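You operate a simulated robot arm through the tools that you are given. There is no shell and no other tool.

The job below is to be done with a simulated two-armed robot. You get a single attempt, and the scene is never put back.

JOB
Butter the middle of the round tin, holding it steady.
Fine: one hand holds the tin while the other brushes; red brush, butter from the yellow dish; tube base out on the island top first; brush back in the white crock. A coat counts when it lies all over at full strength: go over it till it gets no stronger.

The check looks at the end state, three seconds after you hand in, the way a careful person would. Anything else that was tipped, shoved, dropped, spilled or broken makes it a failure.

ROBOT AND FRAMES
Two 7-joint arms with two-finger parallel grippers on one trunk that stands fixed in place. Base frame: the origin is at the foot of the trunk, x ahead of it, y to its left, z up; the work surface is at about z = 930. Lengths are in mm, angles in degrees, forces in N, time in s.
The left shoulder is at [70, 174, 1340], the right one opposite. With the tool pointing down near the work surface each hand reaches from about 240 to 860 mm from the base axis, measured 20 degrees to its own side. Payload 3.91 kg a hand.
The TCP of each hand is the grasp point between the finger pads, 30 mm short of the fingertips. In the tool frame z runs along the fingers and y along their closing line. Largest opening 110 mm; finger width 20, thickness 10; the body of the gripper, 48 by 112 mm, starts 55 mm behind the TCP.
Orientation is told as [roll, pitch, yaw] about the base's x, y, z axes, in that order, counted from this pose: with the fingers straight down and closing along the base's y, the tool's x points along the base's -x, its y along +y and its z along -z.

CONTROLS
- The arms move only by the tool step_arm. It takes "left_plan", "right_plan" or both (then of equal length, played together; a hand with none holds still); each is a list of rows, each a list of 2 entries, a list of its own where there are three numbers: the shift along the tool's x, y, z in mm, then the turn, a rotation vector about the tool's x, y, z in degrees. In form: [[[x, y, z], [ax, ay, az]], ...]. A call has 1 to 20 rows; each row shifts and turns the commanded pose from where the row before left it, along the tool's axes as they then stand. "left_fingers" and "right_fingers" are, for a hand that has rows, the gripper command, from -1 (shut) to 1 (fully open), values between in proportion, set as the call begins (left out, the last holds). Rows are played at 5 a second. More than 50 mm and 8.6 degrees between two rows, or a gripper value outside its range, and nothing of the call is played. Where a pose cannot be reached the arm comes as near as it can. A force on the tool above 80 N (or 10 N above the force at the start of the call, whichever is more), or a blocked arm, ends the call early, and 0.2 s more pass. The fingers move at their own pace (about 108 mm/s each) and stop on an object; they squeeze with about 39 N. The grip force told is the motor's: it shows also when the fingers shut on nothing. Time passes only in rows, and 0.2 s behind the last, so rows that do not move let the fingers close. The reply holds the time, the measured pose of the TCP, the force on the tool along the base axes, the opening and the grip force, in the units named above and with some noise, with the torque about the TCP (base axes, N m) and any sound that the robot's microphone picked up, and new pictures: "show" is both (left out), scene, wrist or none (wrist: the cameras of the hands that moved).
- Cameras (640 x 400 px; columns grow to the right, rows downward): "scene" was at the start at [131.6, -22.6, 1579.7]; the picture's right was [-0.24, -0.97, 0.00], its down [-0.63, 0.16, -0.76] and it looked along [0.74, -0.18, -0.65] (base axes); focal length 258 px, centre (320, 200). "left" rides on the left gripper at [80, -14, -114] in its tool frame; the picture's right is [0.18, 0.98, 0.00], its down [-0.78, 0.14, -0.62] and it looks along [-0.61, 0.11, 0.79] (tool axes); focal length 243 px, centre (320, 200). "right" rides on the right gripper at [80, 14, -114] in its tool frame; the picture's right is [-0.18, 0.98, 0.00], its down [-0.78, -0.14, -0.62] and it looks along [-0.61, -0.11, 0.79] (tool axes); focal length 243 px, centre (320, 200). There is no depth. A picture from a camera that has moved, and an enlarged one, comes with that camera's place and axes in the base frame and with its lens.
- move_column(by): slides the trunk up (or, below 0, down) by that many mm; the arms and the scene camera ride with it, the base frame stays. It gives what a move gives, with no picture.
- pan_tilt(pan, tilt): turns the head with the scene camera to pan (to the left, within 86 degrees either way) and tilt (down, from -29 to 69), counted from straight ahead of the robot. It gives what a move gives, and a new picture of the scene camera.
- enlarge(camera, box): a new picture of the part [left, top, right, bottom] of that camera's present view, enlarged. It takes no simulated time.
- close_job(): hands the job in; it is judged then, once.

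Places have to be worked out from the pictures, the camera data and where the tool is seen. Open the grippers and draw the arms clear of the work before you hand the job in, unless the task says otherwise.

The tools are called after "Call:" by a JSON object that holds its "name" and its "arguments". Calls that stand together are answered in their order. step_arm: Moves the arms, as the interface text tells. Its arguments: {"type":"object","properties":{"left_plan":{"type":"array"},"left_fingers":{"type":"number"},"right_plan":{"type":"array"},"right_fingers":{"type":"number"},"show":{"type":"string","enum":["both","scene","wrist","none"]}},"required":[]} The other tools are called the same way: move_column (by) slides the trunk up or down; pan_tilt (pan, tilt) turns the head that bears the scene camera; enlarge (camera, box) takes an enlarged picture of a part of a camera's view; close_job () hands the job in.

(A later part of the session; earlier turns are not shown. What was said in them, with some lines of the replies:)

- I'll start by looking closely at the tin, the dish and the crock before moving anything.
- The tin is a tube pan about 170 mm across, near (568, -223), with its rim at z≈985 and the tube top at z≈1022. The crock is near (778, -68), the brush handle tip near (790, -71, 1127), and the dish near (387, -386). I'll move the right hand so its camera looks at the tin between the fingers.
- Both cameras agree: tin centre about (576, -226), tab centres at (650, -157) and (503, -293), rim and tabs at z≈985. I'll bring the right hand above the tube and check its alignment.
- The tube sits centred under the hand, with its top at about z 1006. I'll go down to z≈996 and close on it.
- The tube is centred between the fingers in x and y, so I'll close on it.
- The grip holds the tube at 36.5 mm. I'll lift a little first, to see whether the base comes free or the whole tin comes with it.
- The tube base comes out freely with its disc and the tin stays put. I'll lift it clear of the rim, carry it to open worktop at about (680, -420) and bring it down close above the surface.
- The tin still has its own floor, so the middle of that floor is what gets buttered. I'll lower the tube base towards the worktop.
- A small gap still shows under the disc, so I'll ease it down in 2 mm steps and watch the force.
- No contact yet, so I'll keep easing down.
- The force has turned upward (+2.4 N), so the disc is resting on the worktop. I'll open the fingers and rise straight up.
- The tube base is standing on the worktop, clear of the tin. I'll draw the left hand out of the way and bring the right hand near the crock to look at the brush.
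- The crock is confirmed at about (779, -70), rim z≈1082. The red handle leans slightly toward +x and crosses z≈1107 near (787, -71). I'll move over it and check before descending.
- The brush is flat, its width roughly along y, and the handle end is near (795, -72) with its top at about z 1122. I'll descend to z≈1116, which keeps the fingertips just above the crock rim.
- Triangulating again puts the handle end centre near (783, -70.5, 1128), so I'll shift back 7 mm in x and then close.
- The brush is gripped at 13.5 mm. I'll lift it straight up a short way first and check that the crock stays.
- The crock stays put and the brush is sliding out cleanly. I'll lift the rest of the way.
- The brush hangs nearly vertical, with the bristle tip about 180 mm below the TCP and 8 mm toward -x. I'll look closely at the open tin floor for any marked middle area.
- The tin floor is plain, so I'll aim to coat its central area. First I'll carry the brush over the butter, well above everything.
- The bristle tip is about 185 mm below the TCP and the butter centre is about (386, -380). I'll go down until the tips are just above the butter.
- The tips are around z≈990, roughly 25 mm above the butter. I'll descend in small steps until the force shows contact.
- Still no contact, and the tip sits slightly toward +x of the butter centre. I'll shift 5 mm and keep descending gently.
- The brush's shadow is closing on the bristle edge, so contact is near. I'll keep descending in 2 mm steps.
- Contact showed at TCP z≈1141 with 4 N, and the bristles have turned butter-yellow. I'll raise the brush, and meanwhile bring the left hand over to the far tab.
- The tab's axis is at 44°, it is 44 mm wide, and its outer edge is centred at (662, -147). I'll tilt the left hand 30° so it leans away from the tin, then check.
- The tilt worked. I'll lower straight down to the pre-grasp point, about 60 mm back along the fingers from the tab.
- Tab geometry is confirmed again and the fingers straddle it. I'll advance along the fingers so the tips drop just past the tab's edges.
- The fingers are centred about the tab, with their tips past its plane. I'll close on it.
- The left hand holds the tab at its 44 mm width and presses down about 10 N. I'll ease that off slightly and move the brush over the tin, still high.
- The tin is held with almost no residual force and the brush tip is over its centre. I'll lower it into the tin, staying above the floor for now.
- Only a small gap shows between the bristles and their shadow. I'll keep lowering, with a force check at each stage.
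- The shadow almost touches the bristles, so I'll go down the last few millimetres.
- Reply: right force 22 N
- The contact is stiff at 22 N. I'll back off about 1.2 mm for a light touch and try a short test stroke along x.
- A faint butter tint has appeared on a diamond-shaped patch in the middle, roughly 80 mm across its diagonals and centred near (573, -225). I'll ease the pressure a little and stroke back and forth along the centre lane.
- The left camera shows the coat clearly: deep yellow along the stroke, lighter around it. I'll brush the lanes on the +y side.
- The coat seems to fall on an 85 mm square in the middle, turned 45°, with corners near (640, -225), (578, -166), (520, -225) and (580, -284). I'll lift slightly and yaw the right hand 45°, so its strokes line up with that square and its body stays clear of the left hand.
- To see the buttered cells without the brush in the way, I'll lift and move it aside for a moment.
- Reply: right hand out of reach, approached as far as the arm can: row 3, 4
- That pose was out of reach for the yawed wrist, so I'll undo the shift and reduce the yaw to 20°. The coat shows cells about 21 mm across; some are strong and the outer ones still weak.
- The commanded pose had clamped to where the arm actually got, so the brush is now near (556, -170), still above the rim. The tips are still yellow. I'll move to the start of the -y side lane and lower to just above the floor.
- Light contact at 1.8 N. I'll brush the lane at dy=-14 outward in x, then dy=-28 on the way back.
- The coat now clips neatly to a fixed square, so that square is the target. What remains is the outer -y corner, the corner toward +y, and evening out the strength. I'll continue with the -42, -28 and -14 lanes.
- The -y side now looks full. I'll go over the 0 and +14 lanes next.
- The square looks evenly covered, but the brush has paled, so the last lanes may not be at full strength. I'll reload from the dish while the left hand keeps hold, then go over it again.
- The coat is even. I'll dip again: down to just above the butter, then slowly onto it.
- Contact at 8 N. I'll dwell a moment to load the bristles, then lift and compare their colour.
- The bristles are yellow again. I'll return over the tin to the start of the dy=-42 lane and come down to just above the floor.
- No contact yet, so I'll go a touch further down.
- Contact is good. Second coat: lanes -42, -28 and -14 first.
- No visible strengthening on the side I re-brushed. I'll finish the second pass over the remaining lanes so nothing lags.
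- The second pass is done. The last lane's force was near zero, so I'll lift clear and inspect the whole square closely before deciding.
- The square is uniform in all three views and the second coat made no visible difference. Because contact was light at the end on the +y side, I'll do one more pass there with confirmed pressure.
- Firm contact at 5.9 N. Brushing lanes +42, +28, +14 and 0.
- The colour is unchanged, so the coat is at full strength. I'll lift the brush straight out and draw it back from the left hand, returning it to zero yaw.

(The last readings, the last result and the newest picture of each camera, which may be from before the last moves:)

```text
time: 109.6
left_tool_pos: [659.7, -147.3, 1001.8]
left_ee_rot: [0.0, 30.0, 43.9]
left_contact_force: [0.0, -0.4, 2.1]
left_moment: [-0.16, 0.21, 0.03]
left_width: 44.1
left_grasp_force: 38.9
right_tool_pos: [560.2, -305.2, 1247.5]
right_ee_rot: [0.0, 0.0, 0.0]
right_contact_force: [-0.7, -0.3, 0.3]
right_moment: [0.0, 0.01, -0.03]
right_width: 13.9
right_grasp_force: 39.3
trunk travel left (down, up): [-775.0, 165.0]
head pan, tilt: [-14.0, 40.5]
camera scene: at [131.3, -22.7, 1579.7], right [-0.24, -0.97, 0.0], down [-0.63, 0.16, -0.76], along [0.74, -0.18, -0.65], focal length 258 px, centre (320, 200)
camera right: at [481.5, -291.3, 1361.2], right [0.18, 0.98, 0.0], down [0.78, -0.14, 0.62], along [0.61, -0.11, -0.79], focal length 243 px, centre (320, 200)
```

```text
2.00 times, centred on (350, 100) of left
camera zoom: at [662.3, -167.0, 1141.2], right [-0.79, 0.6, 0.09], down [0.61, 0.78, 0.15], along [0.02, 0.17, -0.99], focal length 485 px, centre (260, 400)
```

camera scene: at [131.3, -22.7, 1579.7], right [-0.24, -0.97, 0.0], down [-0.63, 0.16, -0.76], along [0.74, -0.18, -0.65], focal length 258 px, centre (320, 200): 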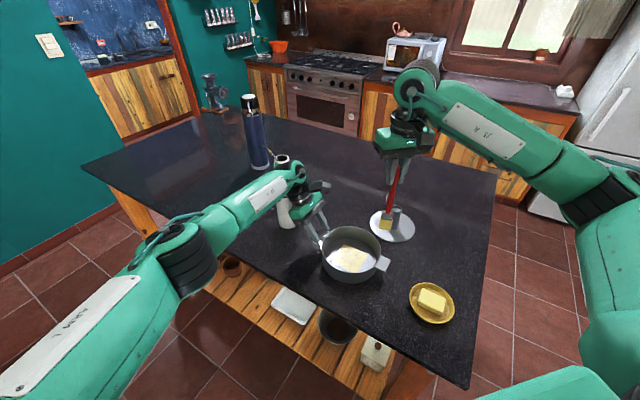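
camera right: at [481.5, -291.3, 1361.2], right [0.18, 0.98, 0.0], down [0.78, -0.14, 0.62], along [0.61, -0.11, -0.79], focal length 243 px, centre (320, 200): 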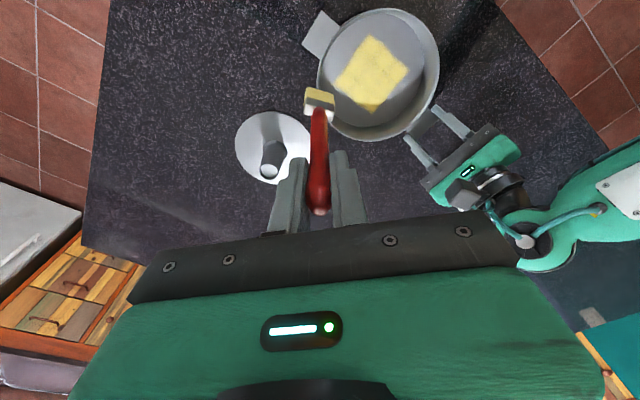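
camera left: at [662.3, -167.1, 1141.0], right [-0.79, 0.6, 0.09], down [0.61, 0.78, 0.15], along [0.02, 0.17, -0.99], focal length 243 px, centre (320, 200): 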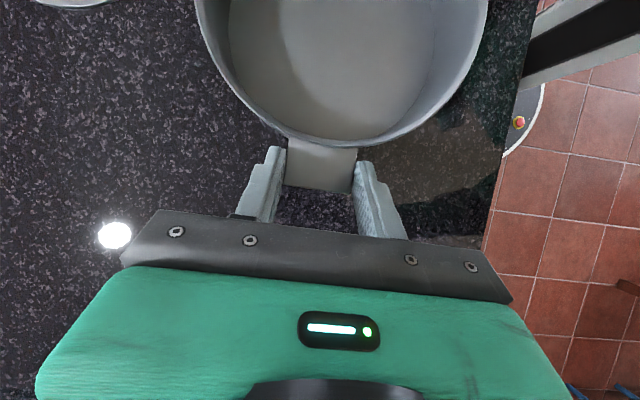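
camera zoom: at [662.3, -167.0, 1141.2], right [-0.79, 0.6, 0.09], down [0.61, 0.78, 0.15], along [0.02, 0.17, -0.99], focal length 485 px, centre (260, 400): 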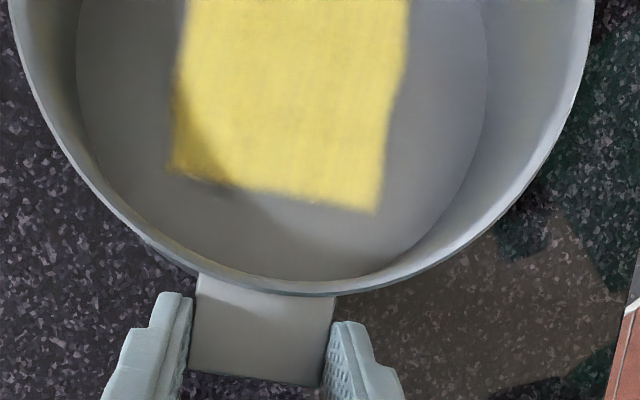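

The full square is evenly buttered. Next I'll open the left hand and back it off along the fingers.

Call:
{"name": "step_arm", "arguments": {"left_plan": [[[0, 0, 0], [0, 0, 0]], [[0, 0, 0], [0, 0, 0]], [[0, 0, 0], [0, 0, 0]], [[0, 0, -20], [0, 0, 0]], [[0, 0, -20], [0, 0, 0]], [[0, 0, -20], [0, 0, 0]], [[0, 0, 0], [0, 0, 0]]], "left_fingers": 0.45, "show": "both"}}

```text
time: 111.2
left_tool_pos: [683.6, -127.3, 1053.3]
left_ee_rot: [0.0, 30.0, 43.9]
left_contact_force: [0.2, 0.3, -0.5]
left_moment: [-0.01, -0.01, 0.02]
left_width: 80.0
left_grasp_force: 0.0
right_tool_pos: [560.9, -304.9, 1247.6]
right_ee_rot: [-0.1, 0.1, -0.1]
right_contact_force: [0.7, 0.0, 0.1]
right_moment: [0.01, 0.0, 0.03]
right_width: 13.6
right_grasp_force: 38.7
trunk travel left (down, up): [-775.0, 165.0]
head pan, tilt: [-14.0, 40.5]
camera scene: at [131.7, -22.8, 1579.7], right [-0.24, -0.97, 0.0], down [-0.63, 0.16, -0.76], along [0.74, -0.18, -0.65], focal length 258 px, centre (320, 200)
camera left: at [683.9, -145.7, 1193.0], right [-0.79, 0.6, 0.09], down [0.61, 0.78, 0.15], along [0.02, 0.17, -0.99], focal length 243 px, centre (320, 200)
```

scene: 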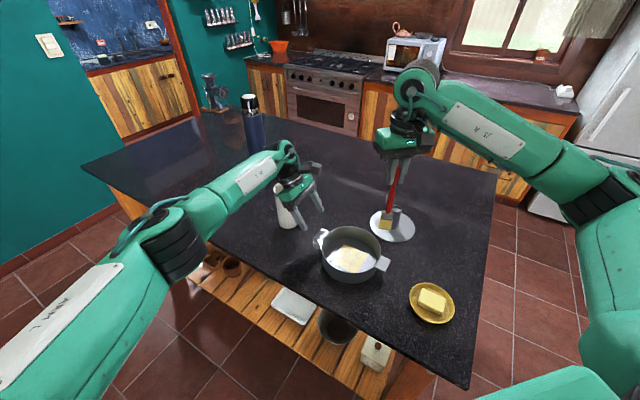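
left: 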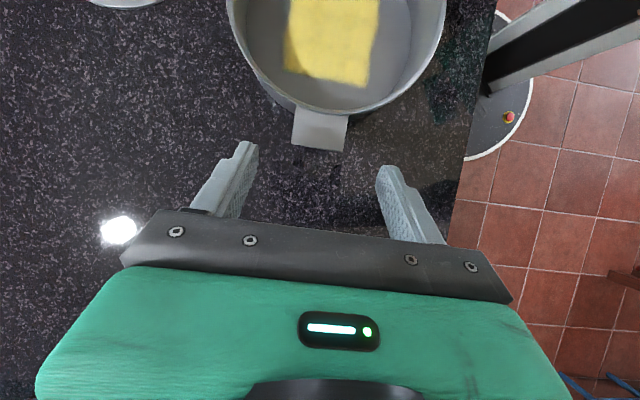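

The tin stayed put and the hand is free. I'll raise the left hand straight up, undo its tilt and yaw, and carry it home.

Call:
{"name": "step_arm", "arguments": {"left_plan": [[[18.9, -0.5, -31.7], [0, 0, 0]], [[18.9, -0.5, -31.7], [0, 0, 0]], [[18.9, -0.5, -31.7], [0, 0, 0]], [[18.9, -0.5, -31.7], [0, 0, 0]], [[0, 0, 0], [0, -7.5, 0]], [[0, 0, 0], [0, -7.5, 0]], [[0, 0, 0], [0, -7.5, 0]], [[0, 0, 0], [0, -7.5, 0]], [[0, 0, 0], [0, 0, 7.3]], [[0, 0, 0], [0, 0, 7.3]], [[0, 0, 0], [0, 0, 7.3]], [[0, 0, 0], [0, 0, 7.3]], [[0, 0, 0], [0, 0, 7.3]], [[0, 0, 0], [0, 0, 7.4]], [[0, 0, 0], [0, 0, 0]]], "show": "none"}}

Call:
{"name": "step_arm", "arguments": {"left_plan": [[[23, 37.8, -11.6], [0, 0, 0]], [[23, 37.8, -11.6], [0, 0, 0]], [[23, 37.8, -11.6], [0, 0, 0]], [[23, 37.8, -11.6], [0, 0, 0]], [[23, 37.8, -11.6], [0, 0, 0]], [[23, 37.8, -11.6], [0, 0, 0]], [[23, 37.8, -11.6], [0, 0, 0]], [[23, 37.8, -11.6], [0, 0, 0]], [[23, 37.8, -11.6], [0, 0, 0]], [[23, 37.8, -11.6], [0, 0, 0]], [[0, 0, 0], [0, 0, 0]]], "show": "scene"}}

```text
time: 114.4
left_tool_pos: [681.6, -129.6, 1200.5]
left_ee_rot: [0.0, 0.1, -0.1]
left_contact_force: [0.4, -0.3, -0.2]
left_moment: [-0.03, 0.01, -0.01]
left_width: 79.8
left_grasp_force: 0.0
right_tool_pos: [561.5, -304.6, 1248.1]
right_ee_rot: [0.0, 0.1, 0.0]
right_contact_force: [-0.3, 1.0, -0.1]
right_moment: [0.0, -0.02, 0.01]
right_width: 13.7
right_grasp_force: 38.7
trunk travel left (down, up): [-775.0, 165.0]
head pan, tilt: [-14.0, 40.5]
```

```text
time: 116.8
left_tool_pos: [451.8, 247.1, 1317.3]
left_ee_rot: [0.1, 0.0, 0.0]
left_contact_force: [-0.7, -0.4, 1.2]
left_moment: [0.01, 0.0, 0.01]
left_width: 79.8
left_grasp_force: 0.0
right_tool_pos: [561.5, -306.2, 1246.4]
right_ee_rot: [0.1, 0.0, -0.1]
right_contact_force: [-0.7, 0.2, -0.9]
right_moment: [0.0, 0.01, 0.03]
right_width: 13.7
right_grasp_force: 39.6
trunk travel left (down, up): [-775.0, 165.0]
head pan, tilt: [-14.0, 40.5]
camera scene: at [132.5, -23.9, 1579.6], right [-0.24, -0.97, 0.0], down [-0.63, 0.16, -0.76], along [0.74, -0.18, -0.65], focal length 258 px, centre (320, 200)
```

scene: 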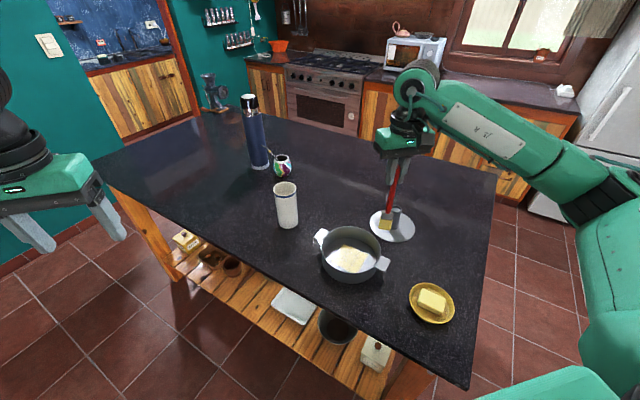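

All objects are where they were. I'll raise the brush and carry it above the crock.

Call:
{"name": "step_arm", "arguments": {"right_plan": [[[0, 0, -35], [0, 0, 0]], [[0, 0, -34], [0, 0, 0]], [[-28, 29.5, 0], [0, 0, 0]], [[-28, 29.5, 0], [0, 0, 0]], [[-28, 29.5, 0], [0, 0, 0]], [[-28, 29.5, 0], [0, 0, 0]], [[-28, 29.5, 0], [0, 0, 0]], [[-28, 29.5, 0], [0, 0, 0]], [[-28, 29.5, 0], [0, 0, 0]], [[-28, 29.5, 0], [0, 0, 0]], [[0, 0, 0], [0, 0, 0]]], "show": "both"}}

Call:
{"name": "enlarge", "arguments": {"camera": "right", "box": [240, 30, 400, 150]}}

Call:
{"name": "enlarge", "arguments": {"camera": "scene", "box": [240, 100, 330, 240]}}

```text
time: 119.2
left_tool_pos: [449.7, 246.3, 1319.5]
left_ee_rot: [0.1, 0.0, 0.0]
left_contact_force: [-0.2, -0.2, 0.8]
left_moment: [-0.01, 0.01, -0.02]
left_width: 79.7
left_grasp_force: 0.0
right_tool_pos: [784.9, -70.0, 1317.9]
right_ee_rot: [0.1, -0.2, 0.0]
right_contact_force: [0.6, -0.3, -0.7]
right_moment: [0.01, 0.01, 0.0]
right_width: 13.9
right_grasp_force: 39.1
trunk travel left (down, up): [-775.0, 165.0]
head pan, tilt: [-14.0, 40.5]
camera scene: at [131.1, -24.4, 1579.7], right [-0.24, -0.97, 0.0], down [-0.63, 0.16, -0.76], along [0.74, -0.18, -0.65], focal length 258 px, centre (320, 200)
camera right: at [705.1, -56.4, 1430.5], right [0.18, 0.98, 0.0], down [0.78, -0.14, 0.62], along [0.61, -0.11, -0.79], focal length 243 px, centre (320, 200)
```

scene: 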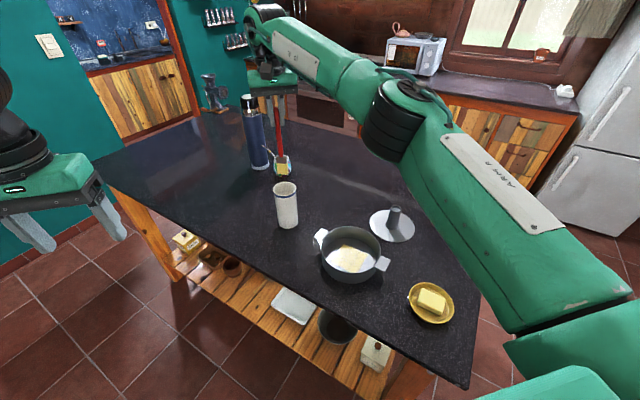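
right: 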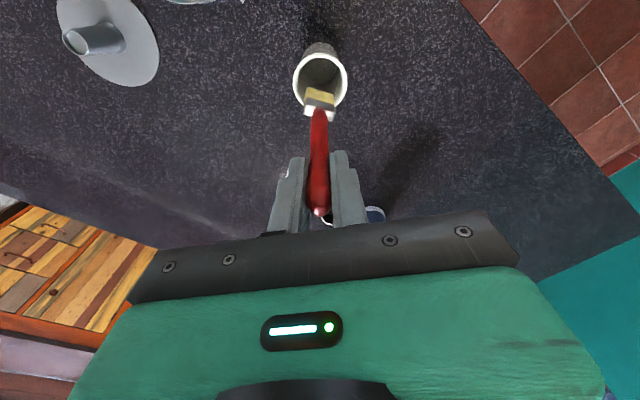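

```text
3.33 times, centred on (320, 90) of right
camera zoom: at [705.1, -56.4, 1430.5], right [0.18, 0.98, 0.0], down [0.78, -0.14, 0.62], along [0.61, -0.11, -0.79], focal length 809 px, centre (320, 567)
```

zoom: 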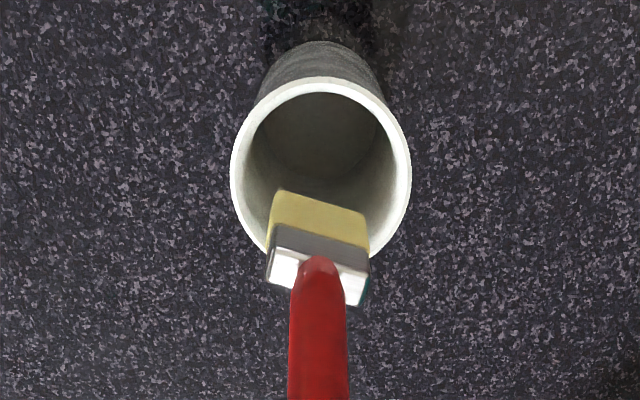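

```text
2.86 times, centred on (285, 170) of scene
camera zoom: at [131.1, -24.4, 1579.7], right [-0.24, -0.97, 0.0], down [-0.63, 0.16, -0.76], along [0.74, -0.18, -0.65], focal length 738 px, centre (420, 286)
```

zoom: 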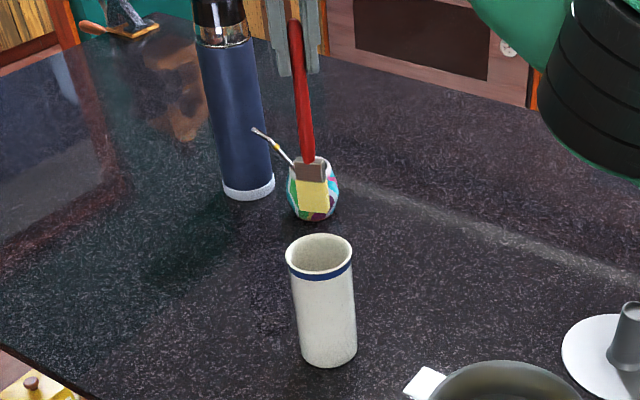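

The brush is directly above the crock, in almost the same pose as when it came out. I'll lower it partway in and check clearance.

Call:
{"name": "step_arm", "arguments": {"right_plan": [[[-1.5, 0, 30], [0, 0, 0]], [[0, 0, 30], [0, 0, 0]], [[0, 0, 25], [0, 0, 0]], [[0, 0, 0], [0, 0, 0]]], "show": "none"}}

Call:
{"name": "enlarge", "arguments": {"camera": "right", "box": [240, 40, 400, 160]}}

Call:
{"name": "enlarge", "arguments": {"camera": "scene", "box": [240, 130, 330, 240]}}

```text
time: 120.2
left_tool_pos: [450.5, 248.5, 1317.7]
left_ee_rot: [0.0, 0.0, 0.0]
left_contact_force: [-0.7, -0.4, -0.2]
left_moment: [-0.01, 0.02, -0.04]
left_width: 79.9
left_grasp_force: 0.0
right_tool_pos: [786.8, -69.7, 1231.0]
right_ee_rot: [0.0, 0.0, -0.1]
right_contact_force: [0.2, 0.4, 0.5]
right_moment: [-0.03, 0.01, -0.03]
right_width: 13.8
right_grasp_force: 38.7
trunk travel left (down, up): [-775.0, 165.0]
head pan, tilt: [-14.0, 40.5]
```

```text
3.33 times, centred on (320, 100) of right
camera zoom: at [707.2, -55.2, 1344.7], right [0.18, 0.98, 0.0], down [0.78, -0.14, 0.62], along [0.61, -0.11, -0.79], focal length 809 px, centre (320, 533)
```

zoom: 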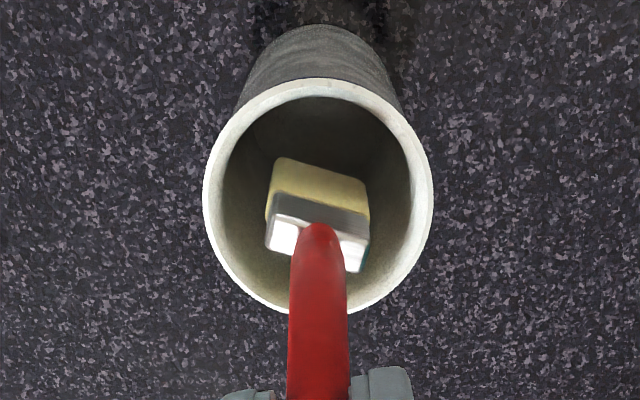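

```text
3.64 times, centred on (285, 185) of scene
camera zoom: at [131.6, -21.8, 1579.7], right [-0.24, -0.97, 0.0], down [-0.63, 0.16, -0.76], along [0.74, -0.18, -0.65], focal length 939 px, centre (447, 254)
```

zoom: 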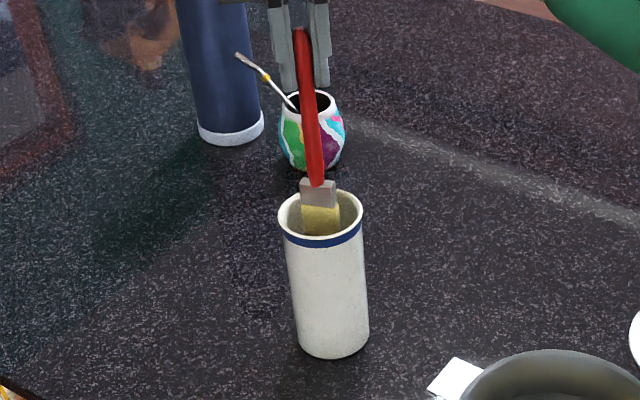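

The bristles are centred inside the crock mouth. I'll continue straight down, more slowly near the bottom.

Call:
{"name": "step_arm", "arguments": {"right_plan": [[[0, 0, 30], [0, 0, 0]], [[0, 0, 30], [0, 0, 0]], [[0, 0, 30], [0, 0, 0]], [[0, 0, 15], [0, 0, 0]], [[0, 0, 6], [0, 0, 0]], [[0, 0, 0], [0, 0, 0]]], "show": "none"}}

Call:
{"name": "enlarge", "arguments": {"camera": "right", "box": [240, 60, 400, 220]}}

Call:
{"name": "enlarge", "arguments": {"camera": "scene", "box": [240, 130, 330, 240]}}

```text
time: 121.6
left_tool_pos: [452.0, 248.4, 1318.5]
left_ee_rot: [0.1, 0.0, 0.1]
left_contact_force: [0.9, 0.3, -0.5]
left_moment: [0.04, -0.01, 0.02]
left_width: 79.5
left_grasp_force: 0.1
right_tool_pos: [786.4, -68.9, 1121.3]
right_ee_rot: [0.0, 0.0, 0.0]
right_contact_force: [-0.4, -0.1, -0.7]
right_moment: [0.02, 0.0, -0.02]
right_width: 13.5
right_grasp_force: 39.0
trunk travel left (down, up): [-775.0, 165.0]
head pan, tilt: [-14.0, 40.5]
```

```text
2.50 times, centred on (320, 140) of right
camera zoom: at [707.1, -55.2, 1233.6], right [0.18, 0.98, 0.0], down [0.78, -0.14, 0.62], along [0.61, -0.11, -0.79], focal length 606 px, centre (320, 350)
```

zoom: 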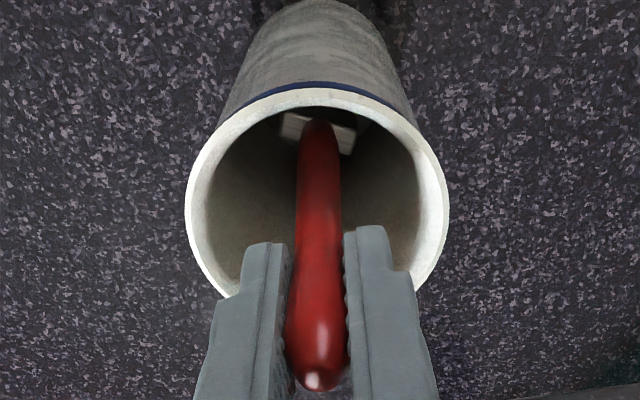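

```text
3.64 times, centred on (285, 185) of scene
camera zoom: at [131.6, -22.5, 1579.7], right [-0.24, -0.97, 0.0], down [-0.63, 0.16, -0.76], along [0.74, -0.18, -0.65], focal length 939 px, centre (447, 254)
```

zoom: 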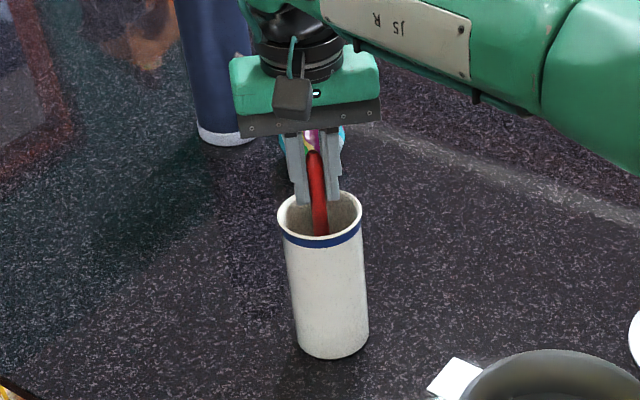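

Nothing is touching and the crock hasn't moved. I'll ease down to the crock's floor.

Call:
{"name": "step_arm", "arguments": {"right_plan": [[[0, 0, 2], [0, 0, 0]], [[0, 0, 1.5], [0, 0, 0]], [[0, 0, 0], [0, 0, 0]]], "show": "none"}}

```text
time: 122.4
left_tool_pos: [450.7, 248.9, 1317.1]
left_ee_rot: [0.0, 0.0, 0.0]
left_contact_force: [0.3, 0.7, -0.6]
left_moment: [-0.05, -0.01, -0.01]
left_width: 79.5
left_grasp_force: 0.1
right_tool_pos: [786.8, -67.7, 1117.1]
right_ee_rot: [0.0, -0.1, 0.1]
right_contact_force: [-0.2, 0.3, -0.7]
right_moment: [0.01, -0.01, -0.01]
right_width: 13.5
right_grasp_force: 39.0
trunk travel left (down, up): [-775.0, 165.0]
head pan, tilt: [-14.0, 40.5]
```

Call:
{"name": "step_arm", "arguments": {"right_plan": [[[0, 0, 1.5], [0, 0, 0]], [[0, 0, 1], [0, 0, 0]], [[0, 0, 0], [0, 0, 0]]], "show": "none"}}

```text
time: 123.2
left_tool_pos: [451.7, 247.7, 1316.8]
left_ee_rot: [0.0, 0.0, 0.1]
left_contact_force: [0.4, 0.1, -0.8]
left_moment: [-0.04, -0.02, -0.02]
left_width: 79.5
left_grasp_force: 0.1
right_tool_pos: [786.7, -69.0, 1115.5]
right_ee_rot: [0.1, 0.0, 0.1]
right_contact_force: [-0.2, -0.8, -0.7]
right_moment: [0.0, 0.0, 0.01]
right_width: 13.5
right_grasp_force: 39.2
trunk travel left (down, up): [-775.0, 165.0]
head pan, tilt: [-14.0, 40.5]
```

The brush slid up about 2 mm in the grip while painting, so the crock floor is just below. I'll lower 1.5 mm more, open the fingers only partway so they stay inside the rim, and rise straight up.

Call:
{"name": "step_arm", "arguments": {"right_plan": [[[0, 0, 1.5], [0, 0, 0]], [[0, 0, 0], [0, 0, 0]]], "show": "none"}}

Call:
{"name": "step_arm", "arguments": {"right_plan": [[[0, 0, 0], [0, 0, 0]], [[0, 0, 0], [0, 0, 0]], [[0, 0, 0], [0, 0, 0]]], "right_fingers": -0.45, "show": "wrist"}}

Call:
{"name": "enlarge", "arguments": {"camera": "right", "box": [240, 60, 400, 220]}}

Call:
{"name": "enlarge", "arguments": {"camera": "scene", "box": [240, 130, 330, 240]}}

```text
time: 123.8
left_tool_pos: [451.4, 247.9, 1318.1]
left_ee_rot: [0.0, 0.0, 0.0]
left_contact_force: [0.5, -0.3, 0.0]
left_moment: [0.03, -0.03, 0.02]
left_width: 79.7
left_grasp_force: 0.0
right_tool_pos: [785.2, -68.9, 1114.5]
right_ee_rot: [-0.1, -0.2, 0.0]
right_contact_force: [-0.6, -0.6, 5.3]
right_moment: [0.04, -0.14, -0.01]
right_width: 13.5
right_grasp_force: 39.1
trunk travel left (down, up): [-775.0, 165.0]
head pan, tilt: [-14.0, 40.5]
```

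```text
time: 124.6
left_tool_pos: [452.3, 247.8, 1316.7]
left_ee_rot: [0.2, 0.0, 0.0]
left_contact_force: [-0.1, 0.0, -0.1]
left_moment: [-0.01, -0.01, 0.0]
left_width: 79.6
left_grasp_force: 0.1
right_tool_pos: [786.2, -69.5, 1113.1]
right_ee_rot: [0.1, 0.0, 0.0]
right_contact_force: [-0.4, 0.5, 0.2]
right_moment: [-0.02, 0.02, 0.0]
right_width: 30.1
right_grasp_force: 0.0
trunk travel left (down, up): [-775.0, 165.0]
head pan, tilt: [-14.0, 40.5]
camera right: at [707.6, -54.9, 1226.3], right [0.18, 0.98, 0.0], down [0.78, -0.14, 0.61], along [0.61, -0.11, -0.79], focal length 243 px, centre (320, 200)
```

right: 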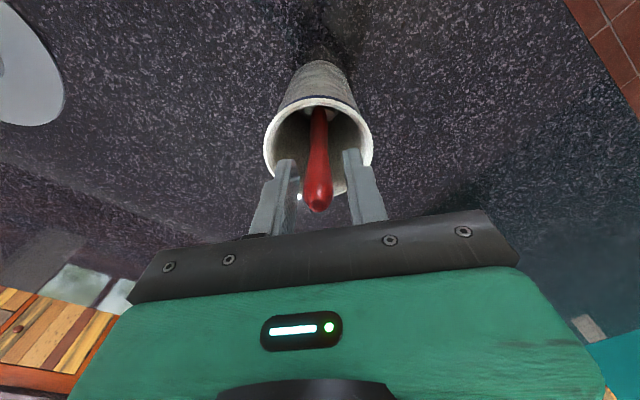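

```text
2.50 times, centred on (320, 140) of right
camera zoom: at [707.6, -54.9, 1226.3], right [0.18, 0.98, 0.0], down [0.78, -0.14, 0.61], along [0.61, -0.11, -0.79], focal length 606 px, centre (320, 350)
```

zoom: 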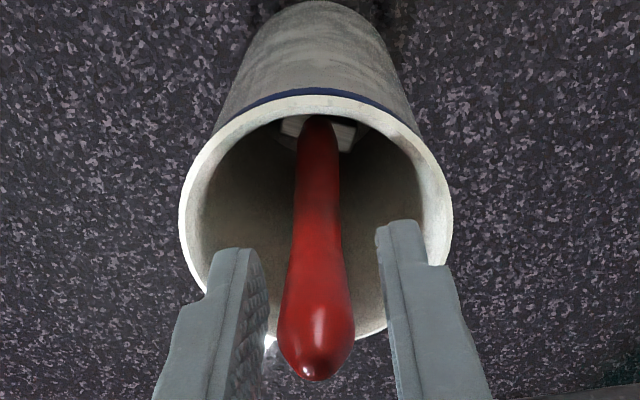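

```text
3.64 times, centred on (285, 185) of scene
camera zoom: at [131.8, -22.4, 1579.7], right [-0.24, -0.97, 0.0], down [-0.63, 0.16, -0.76], along [0.74, -0.18, -0.65], focal length 939 px, centre (447, 254)
```

zoom: 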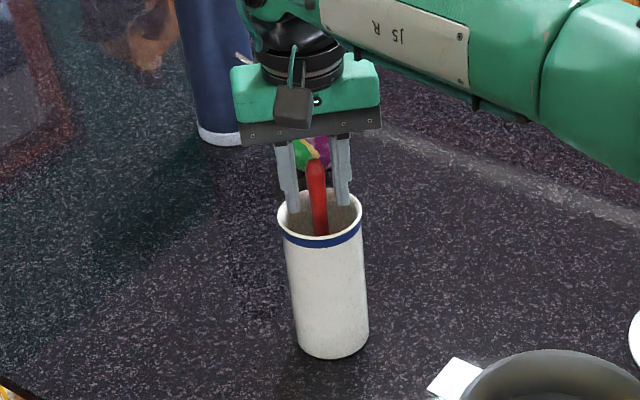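

The brush is free, standing in the crock with 30 mm between the fingers. I'll rise straight up, then open fully and withdraw to the right.

Call:
{"name": "step_arm", "arguments": {"right_plan": [[[0, 0, -10], [0, 0, 0]], [[0, 0, -20], [0, 0, 0]], [[0, 0, -30], [0, 0, 0]], [[0, 0, -40], [0, 0, 0]], [[0, 0, -40], [0, 0, 0]], [[0, 0, -40], [0, 0, 0]], [[0, 0, 0], [0, 0, 0]]], "show": "both"}}

Call:
{"name": "enlarge", "arguments": {"camera": "scene", "box": [240, 130, 330, 240]}}

```text
time: 126.2
left_tool_pos: [452.0, 247.6, 1317.4]
left_ee_rot: [0.1, 0.0, 0.0]
left_contact_force: [0.5, 0.1, -1.1]
left_moment: [-0.01, 0.01, -0.01]
left_width: 80.0
left_grasp_force: 0.1
right_tool_pos: [786.6, -69.5, 1292.8]
right_ee_rot: [0.0, 0.1, 0.1]
right_contact_force: [1.0, -0.6, 0.1]
right_moment: [0.0, -0.03, 0.0]
right_width: 30.3
right_grasp_force: 0.0
trunk travel left (down, up): [-775.0, 165.0]
head pan, tilt: [-14.0, 40.5]
camera scene: at [132.1, -22.8, 1579.6], right [-0.24, -0.97, 0.0], down [-0.63, 0.16, -0.76], along [0.74, -0.18, -0.65], focal length 258 px, centre (320, 200)
camera right: at [707.1, -55.3, 1405.5], right [0.18, 0.98, 0.0], down [0.78, -0.14, 0.61], along [0.6, -0.11, -0.79], focal length 243 px, centre (320, 200)
```

scene: 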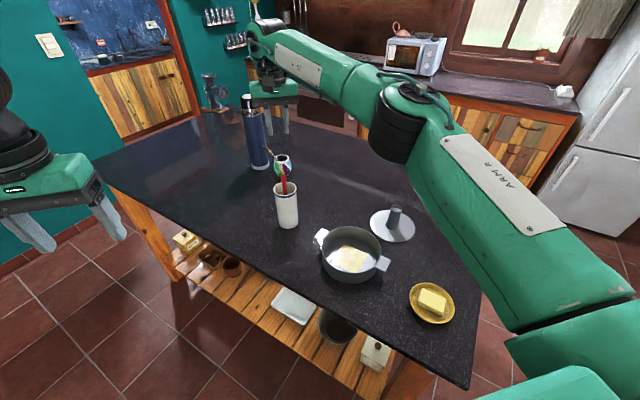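
right: 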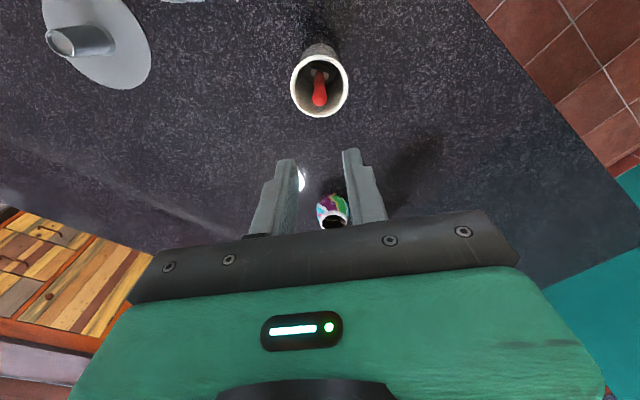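

```text
3.64 times, centred on (285, 185) of scene
camera zoom: at [132.1, -22.8, 1579.6], right [-0.24, -0.97, 0.0], down [-0.63, 0.16, -0.76], along [0.74, -0.18, -0.65], focal length 939 px, centre (447, 254)
```

zoom: 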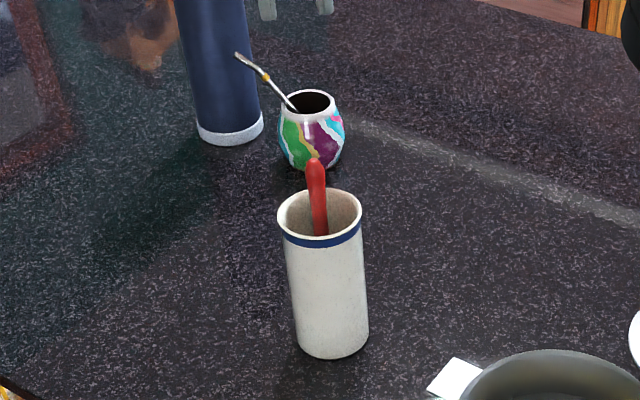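

The brush is back in the crock just as it was. I'll withdraw the right arm to its start position and open both grippers.

Call:
{"name": "step_arm", "arguments": {"right_plan": [[[33.2, -29, -1.7], [0, 0, 0]], [[33.2, -29, -1.7], [0, 0, 0]], [[33.2, -29, -1.7], [0, 0, 0]], [[33.2, -29, -1.7], [0, 0, 0]], [[33.2, -29, -1.7], [0, 0, 0]], [[33.2, -29, -1.7], [0, 0, 0]], [[33.2, -29, -1.7], [0, 0, 0]], [[33.2, -29, -1.7], [0, 0, 0]], [[33.2, -29, -1.7], [0, 0, 0]], [[33.2, -29, -1.7], [0, 0, 0]], [[33.2, -29, -1.7], [0, 0, 0]], [[0, 0, 0], [0, 0, 0]]], "left_plan": [[[0, 0, 0], [0, 0, 0]], [[0, 0, 0], [0, 0, 0]], [[0, 0, 0], [0, 0, 0]], [[0, 0, 0], [0, 0, 0]], [[0, 0, 0], [0, 0, 0]], [[0, 0, 0], [0, 0, 0]], [[0, 0, 0], [0, 0, 0]], [[0, 0, 0], [0, 0, 0]], [[0, 0, 0], [0, 0, 0]], [[0, 0, 0], [0, 0, 0]], [[0, 0, 0], [0, 0, 0]], [[0, 0, 0], [0, 0, 0]]], "right_fingers": 1, "left_fingers": 1, "show": "both"}}

Call:
{"name": "enlarge", "arguments": {"camera": "scene", "box": [250, 140, 470, 330]}}

Call:
{"name": "enlarge", "arguments": {"camera": "right", "box": [270, 0, 490, 200]}}

```text
time: 128.8
left_tool_pos: [452.7, 249.9, 1316.7]
left_ee_rot: [0.0, 0.2, 0.0]
left_contact_force: [0.2, 0.2, 0.1]
left_moment: [-0.04, -0.03, -0.01]
left_width: 109.9
left_grasp_force: 0.2
right_tool_pos: [421.4, -387.6, 1311.2]
right_ee_rot: [0.0, 0.1, 0.1]
right_contact_force: [1.1, -0.6, 0.0]
right_moment: [-0.01, 0.03, -0.01]
right_width: 109.9
right_grasp_force: 0.0
trunk travel left (down, up): [-775.0, 165.0]
head pan, tilt: [-14.0, 40.5]
camera scene: at [133.0, -21.5, 1579.6], right [-0.24, -0.97, 0.0], down [-0.63, 0.16, -0.76], along [0.74, -0.18, -0.65], focal length 258 px, centre (320, 200)
camera right: at [342.0, -373.8, 1424.7], right [0.18, 0.98, 0.0], down [0.78, -0.14, 0.61], along [0.6, -0.11, -0.79], focal length 243 px, centre (320, 200)
camera left: at [373.6, 234.1, 1432.0], right [-0.18, 0.98, 0.0], down [0.78, 0.14, 0.61], along [0.6, 0.11, -0.79], focal length 243 px, centre (320, 200)
```

scene: 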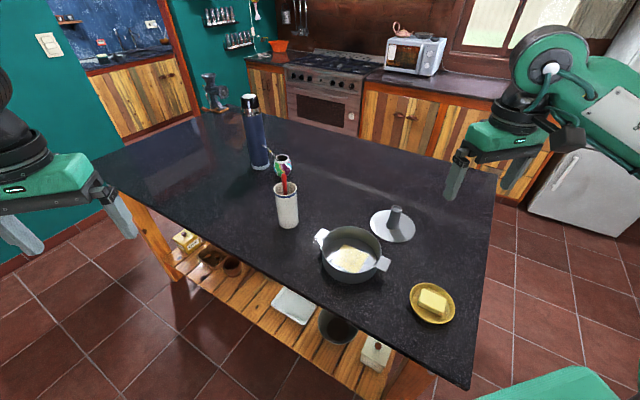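
right: 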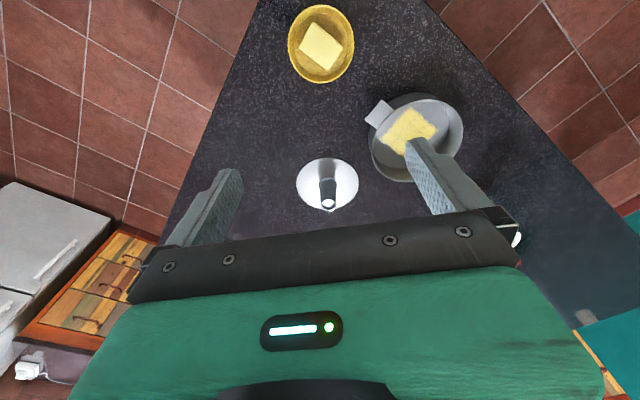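
left: 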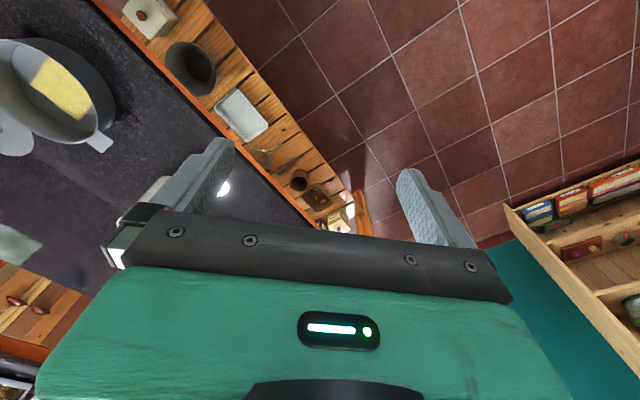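

```text
2.11 times, centred on (360, 235) of scene
camera zoom: at [133.0, -21.5, 1579.6], right [-0.24, -0.97, 0.0], down [-0.63, 0.16, -0.76], along [0.74, -0.18, -0.65], focal length 544 px, centre (236, 126)
```

zoom: 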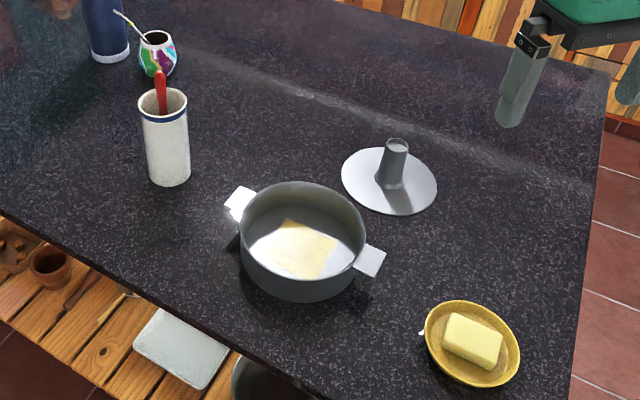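

```text
2.00 times, centred on (380, 100) of right
camera zoom: at [342.0, -373.8, 1424.7], right [0.18, 0.98, 0.0], down [0.78, -0.14, 0.61], along [0.6, -0.11, -0.79], focal length 485 px, centre (200, 400)
```

zoom: 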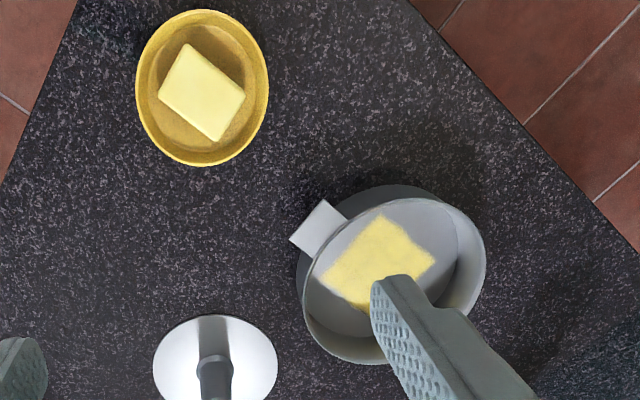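

Everything is in its place:
- the tube base stands on the island top;
- the middle of the tin carries an even coat;
- the red brush is back in the white crock;
- the dish and crock haven't moved, and both arms are clear with their grippers open.

I'm handing the job in.

Call:
{"name": "close_job", "arguments": {}}

```text
The job is handed in.
```

I buttered the middle of the round tin and handed the job in; the check's result has not come back.

- **Tube base:** I lifted it out of the tin first, and it is standing on the island top clear of everything else.
- **Coat:** the butter lies evenly over an 85 mm square in the middle of the tin floor. I reloaded the brush and went over the square a second time, then gave the side where contact had been light a third pass. The colour got no stronger. I took that square as "the middle" because butter only showed inside it; nothing marks it on the tin.
- **Holding:** the left hand held the tin by its far tab all through the brushing, and the tin did not visibly move.
- **Brush:** the red brush, loaded from the yellow dish, is back in the white crock in the position it started in.
- **Everything else:** the dish, crock and other items look undisturbed in the last pictures. Both arms are drawn clear with their grippers open.
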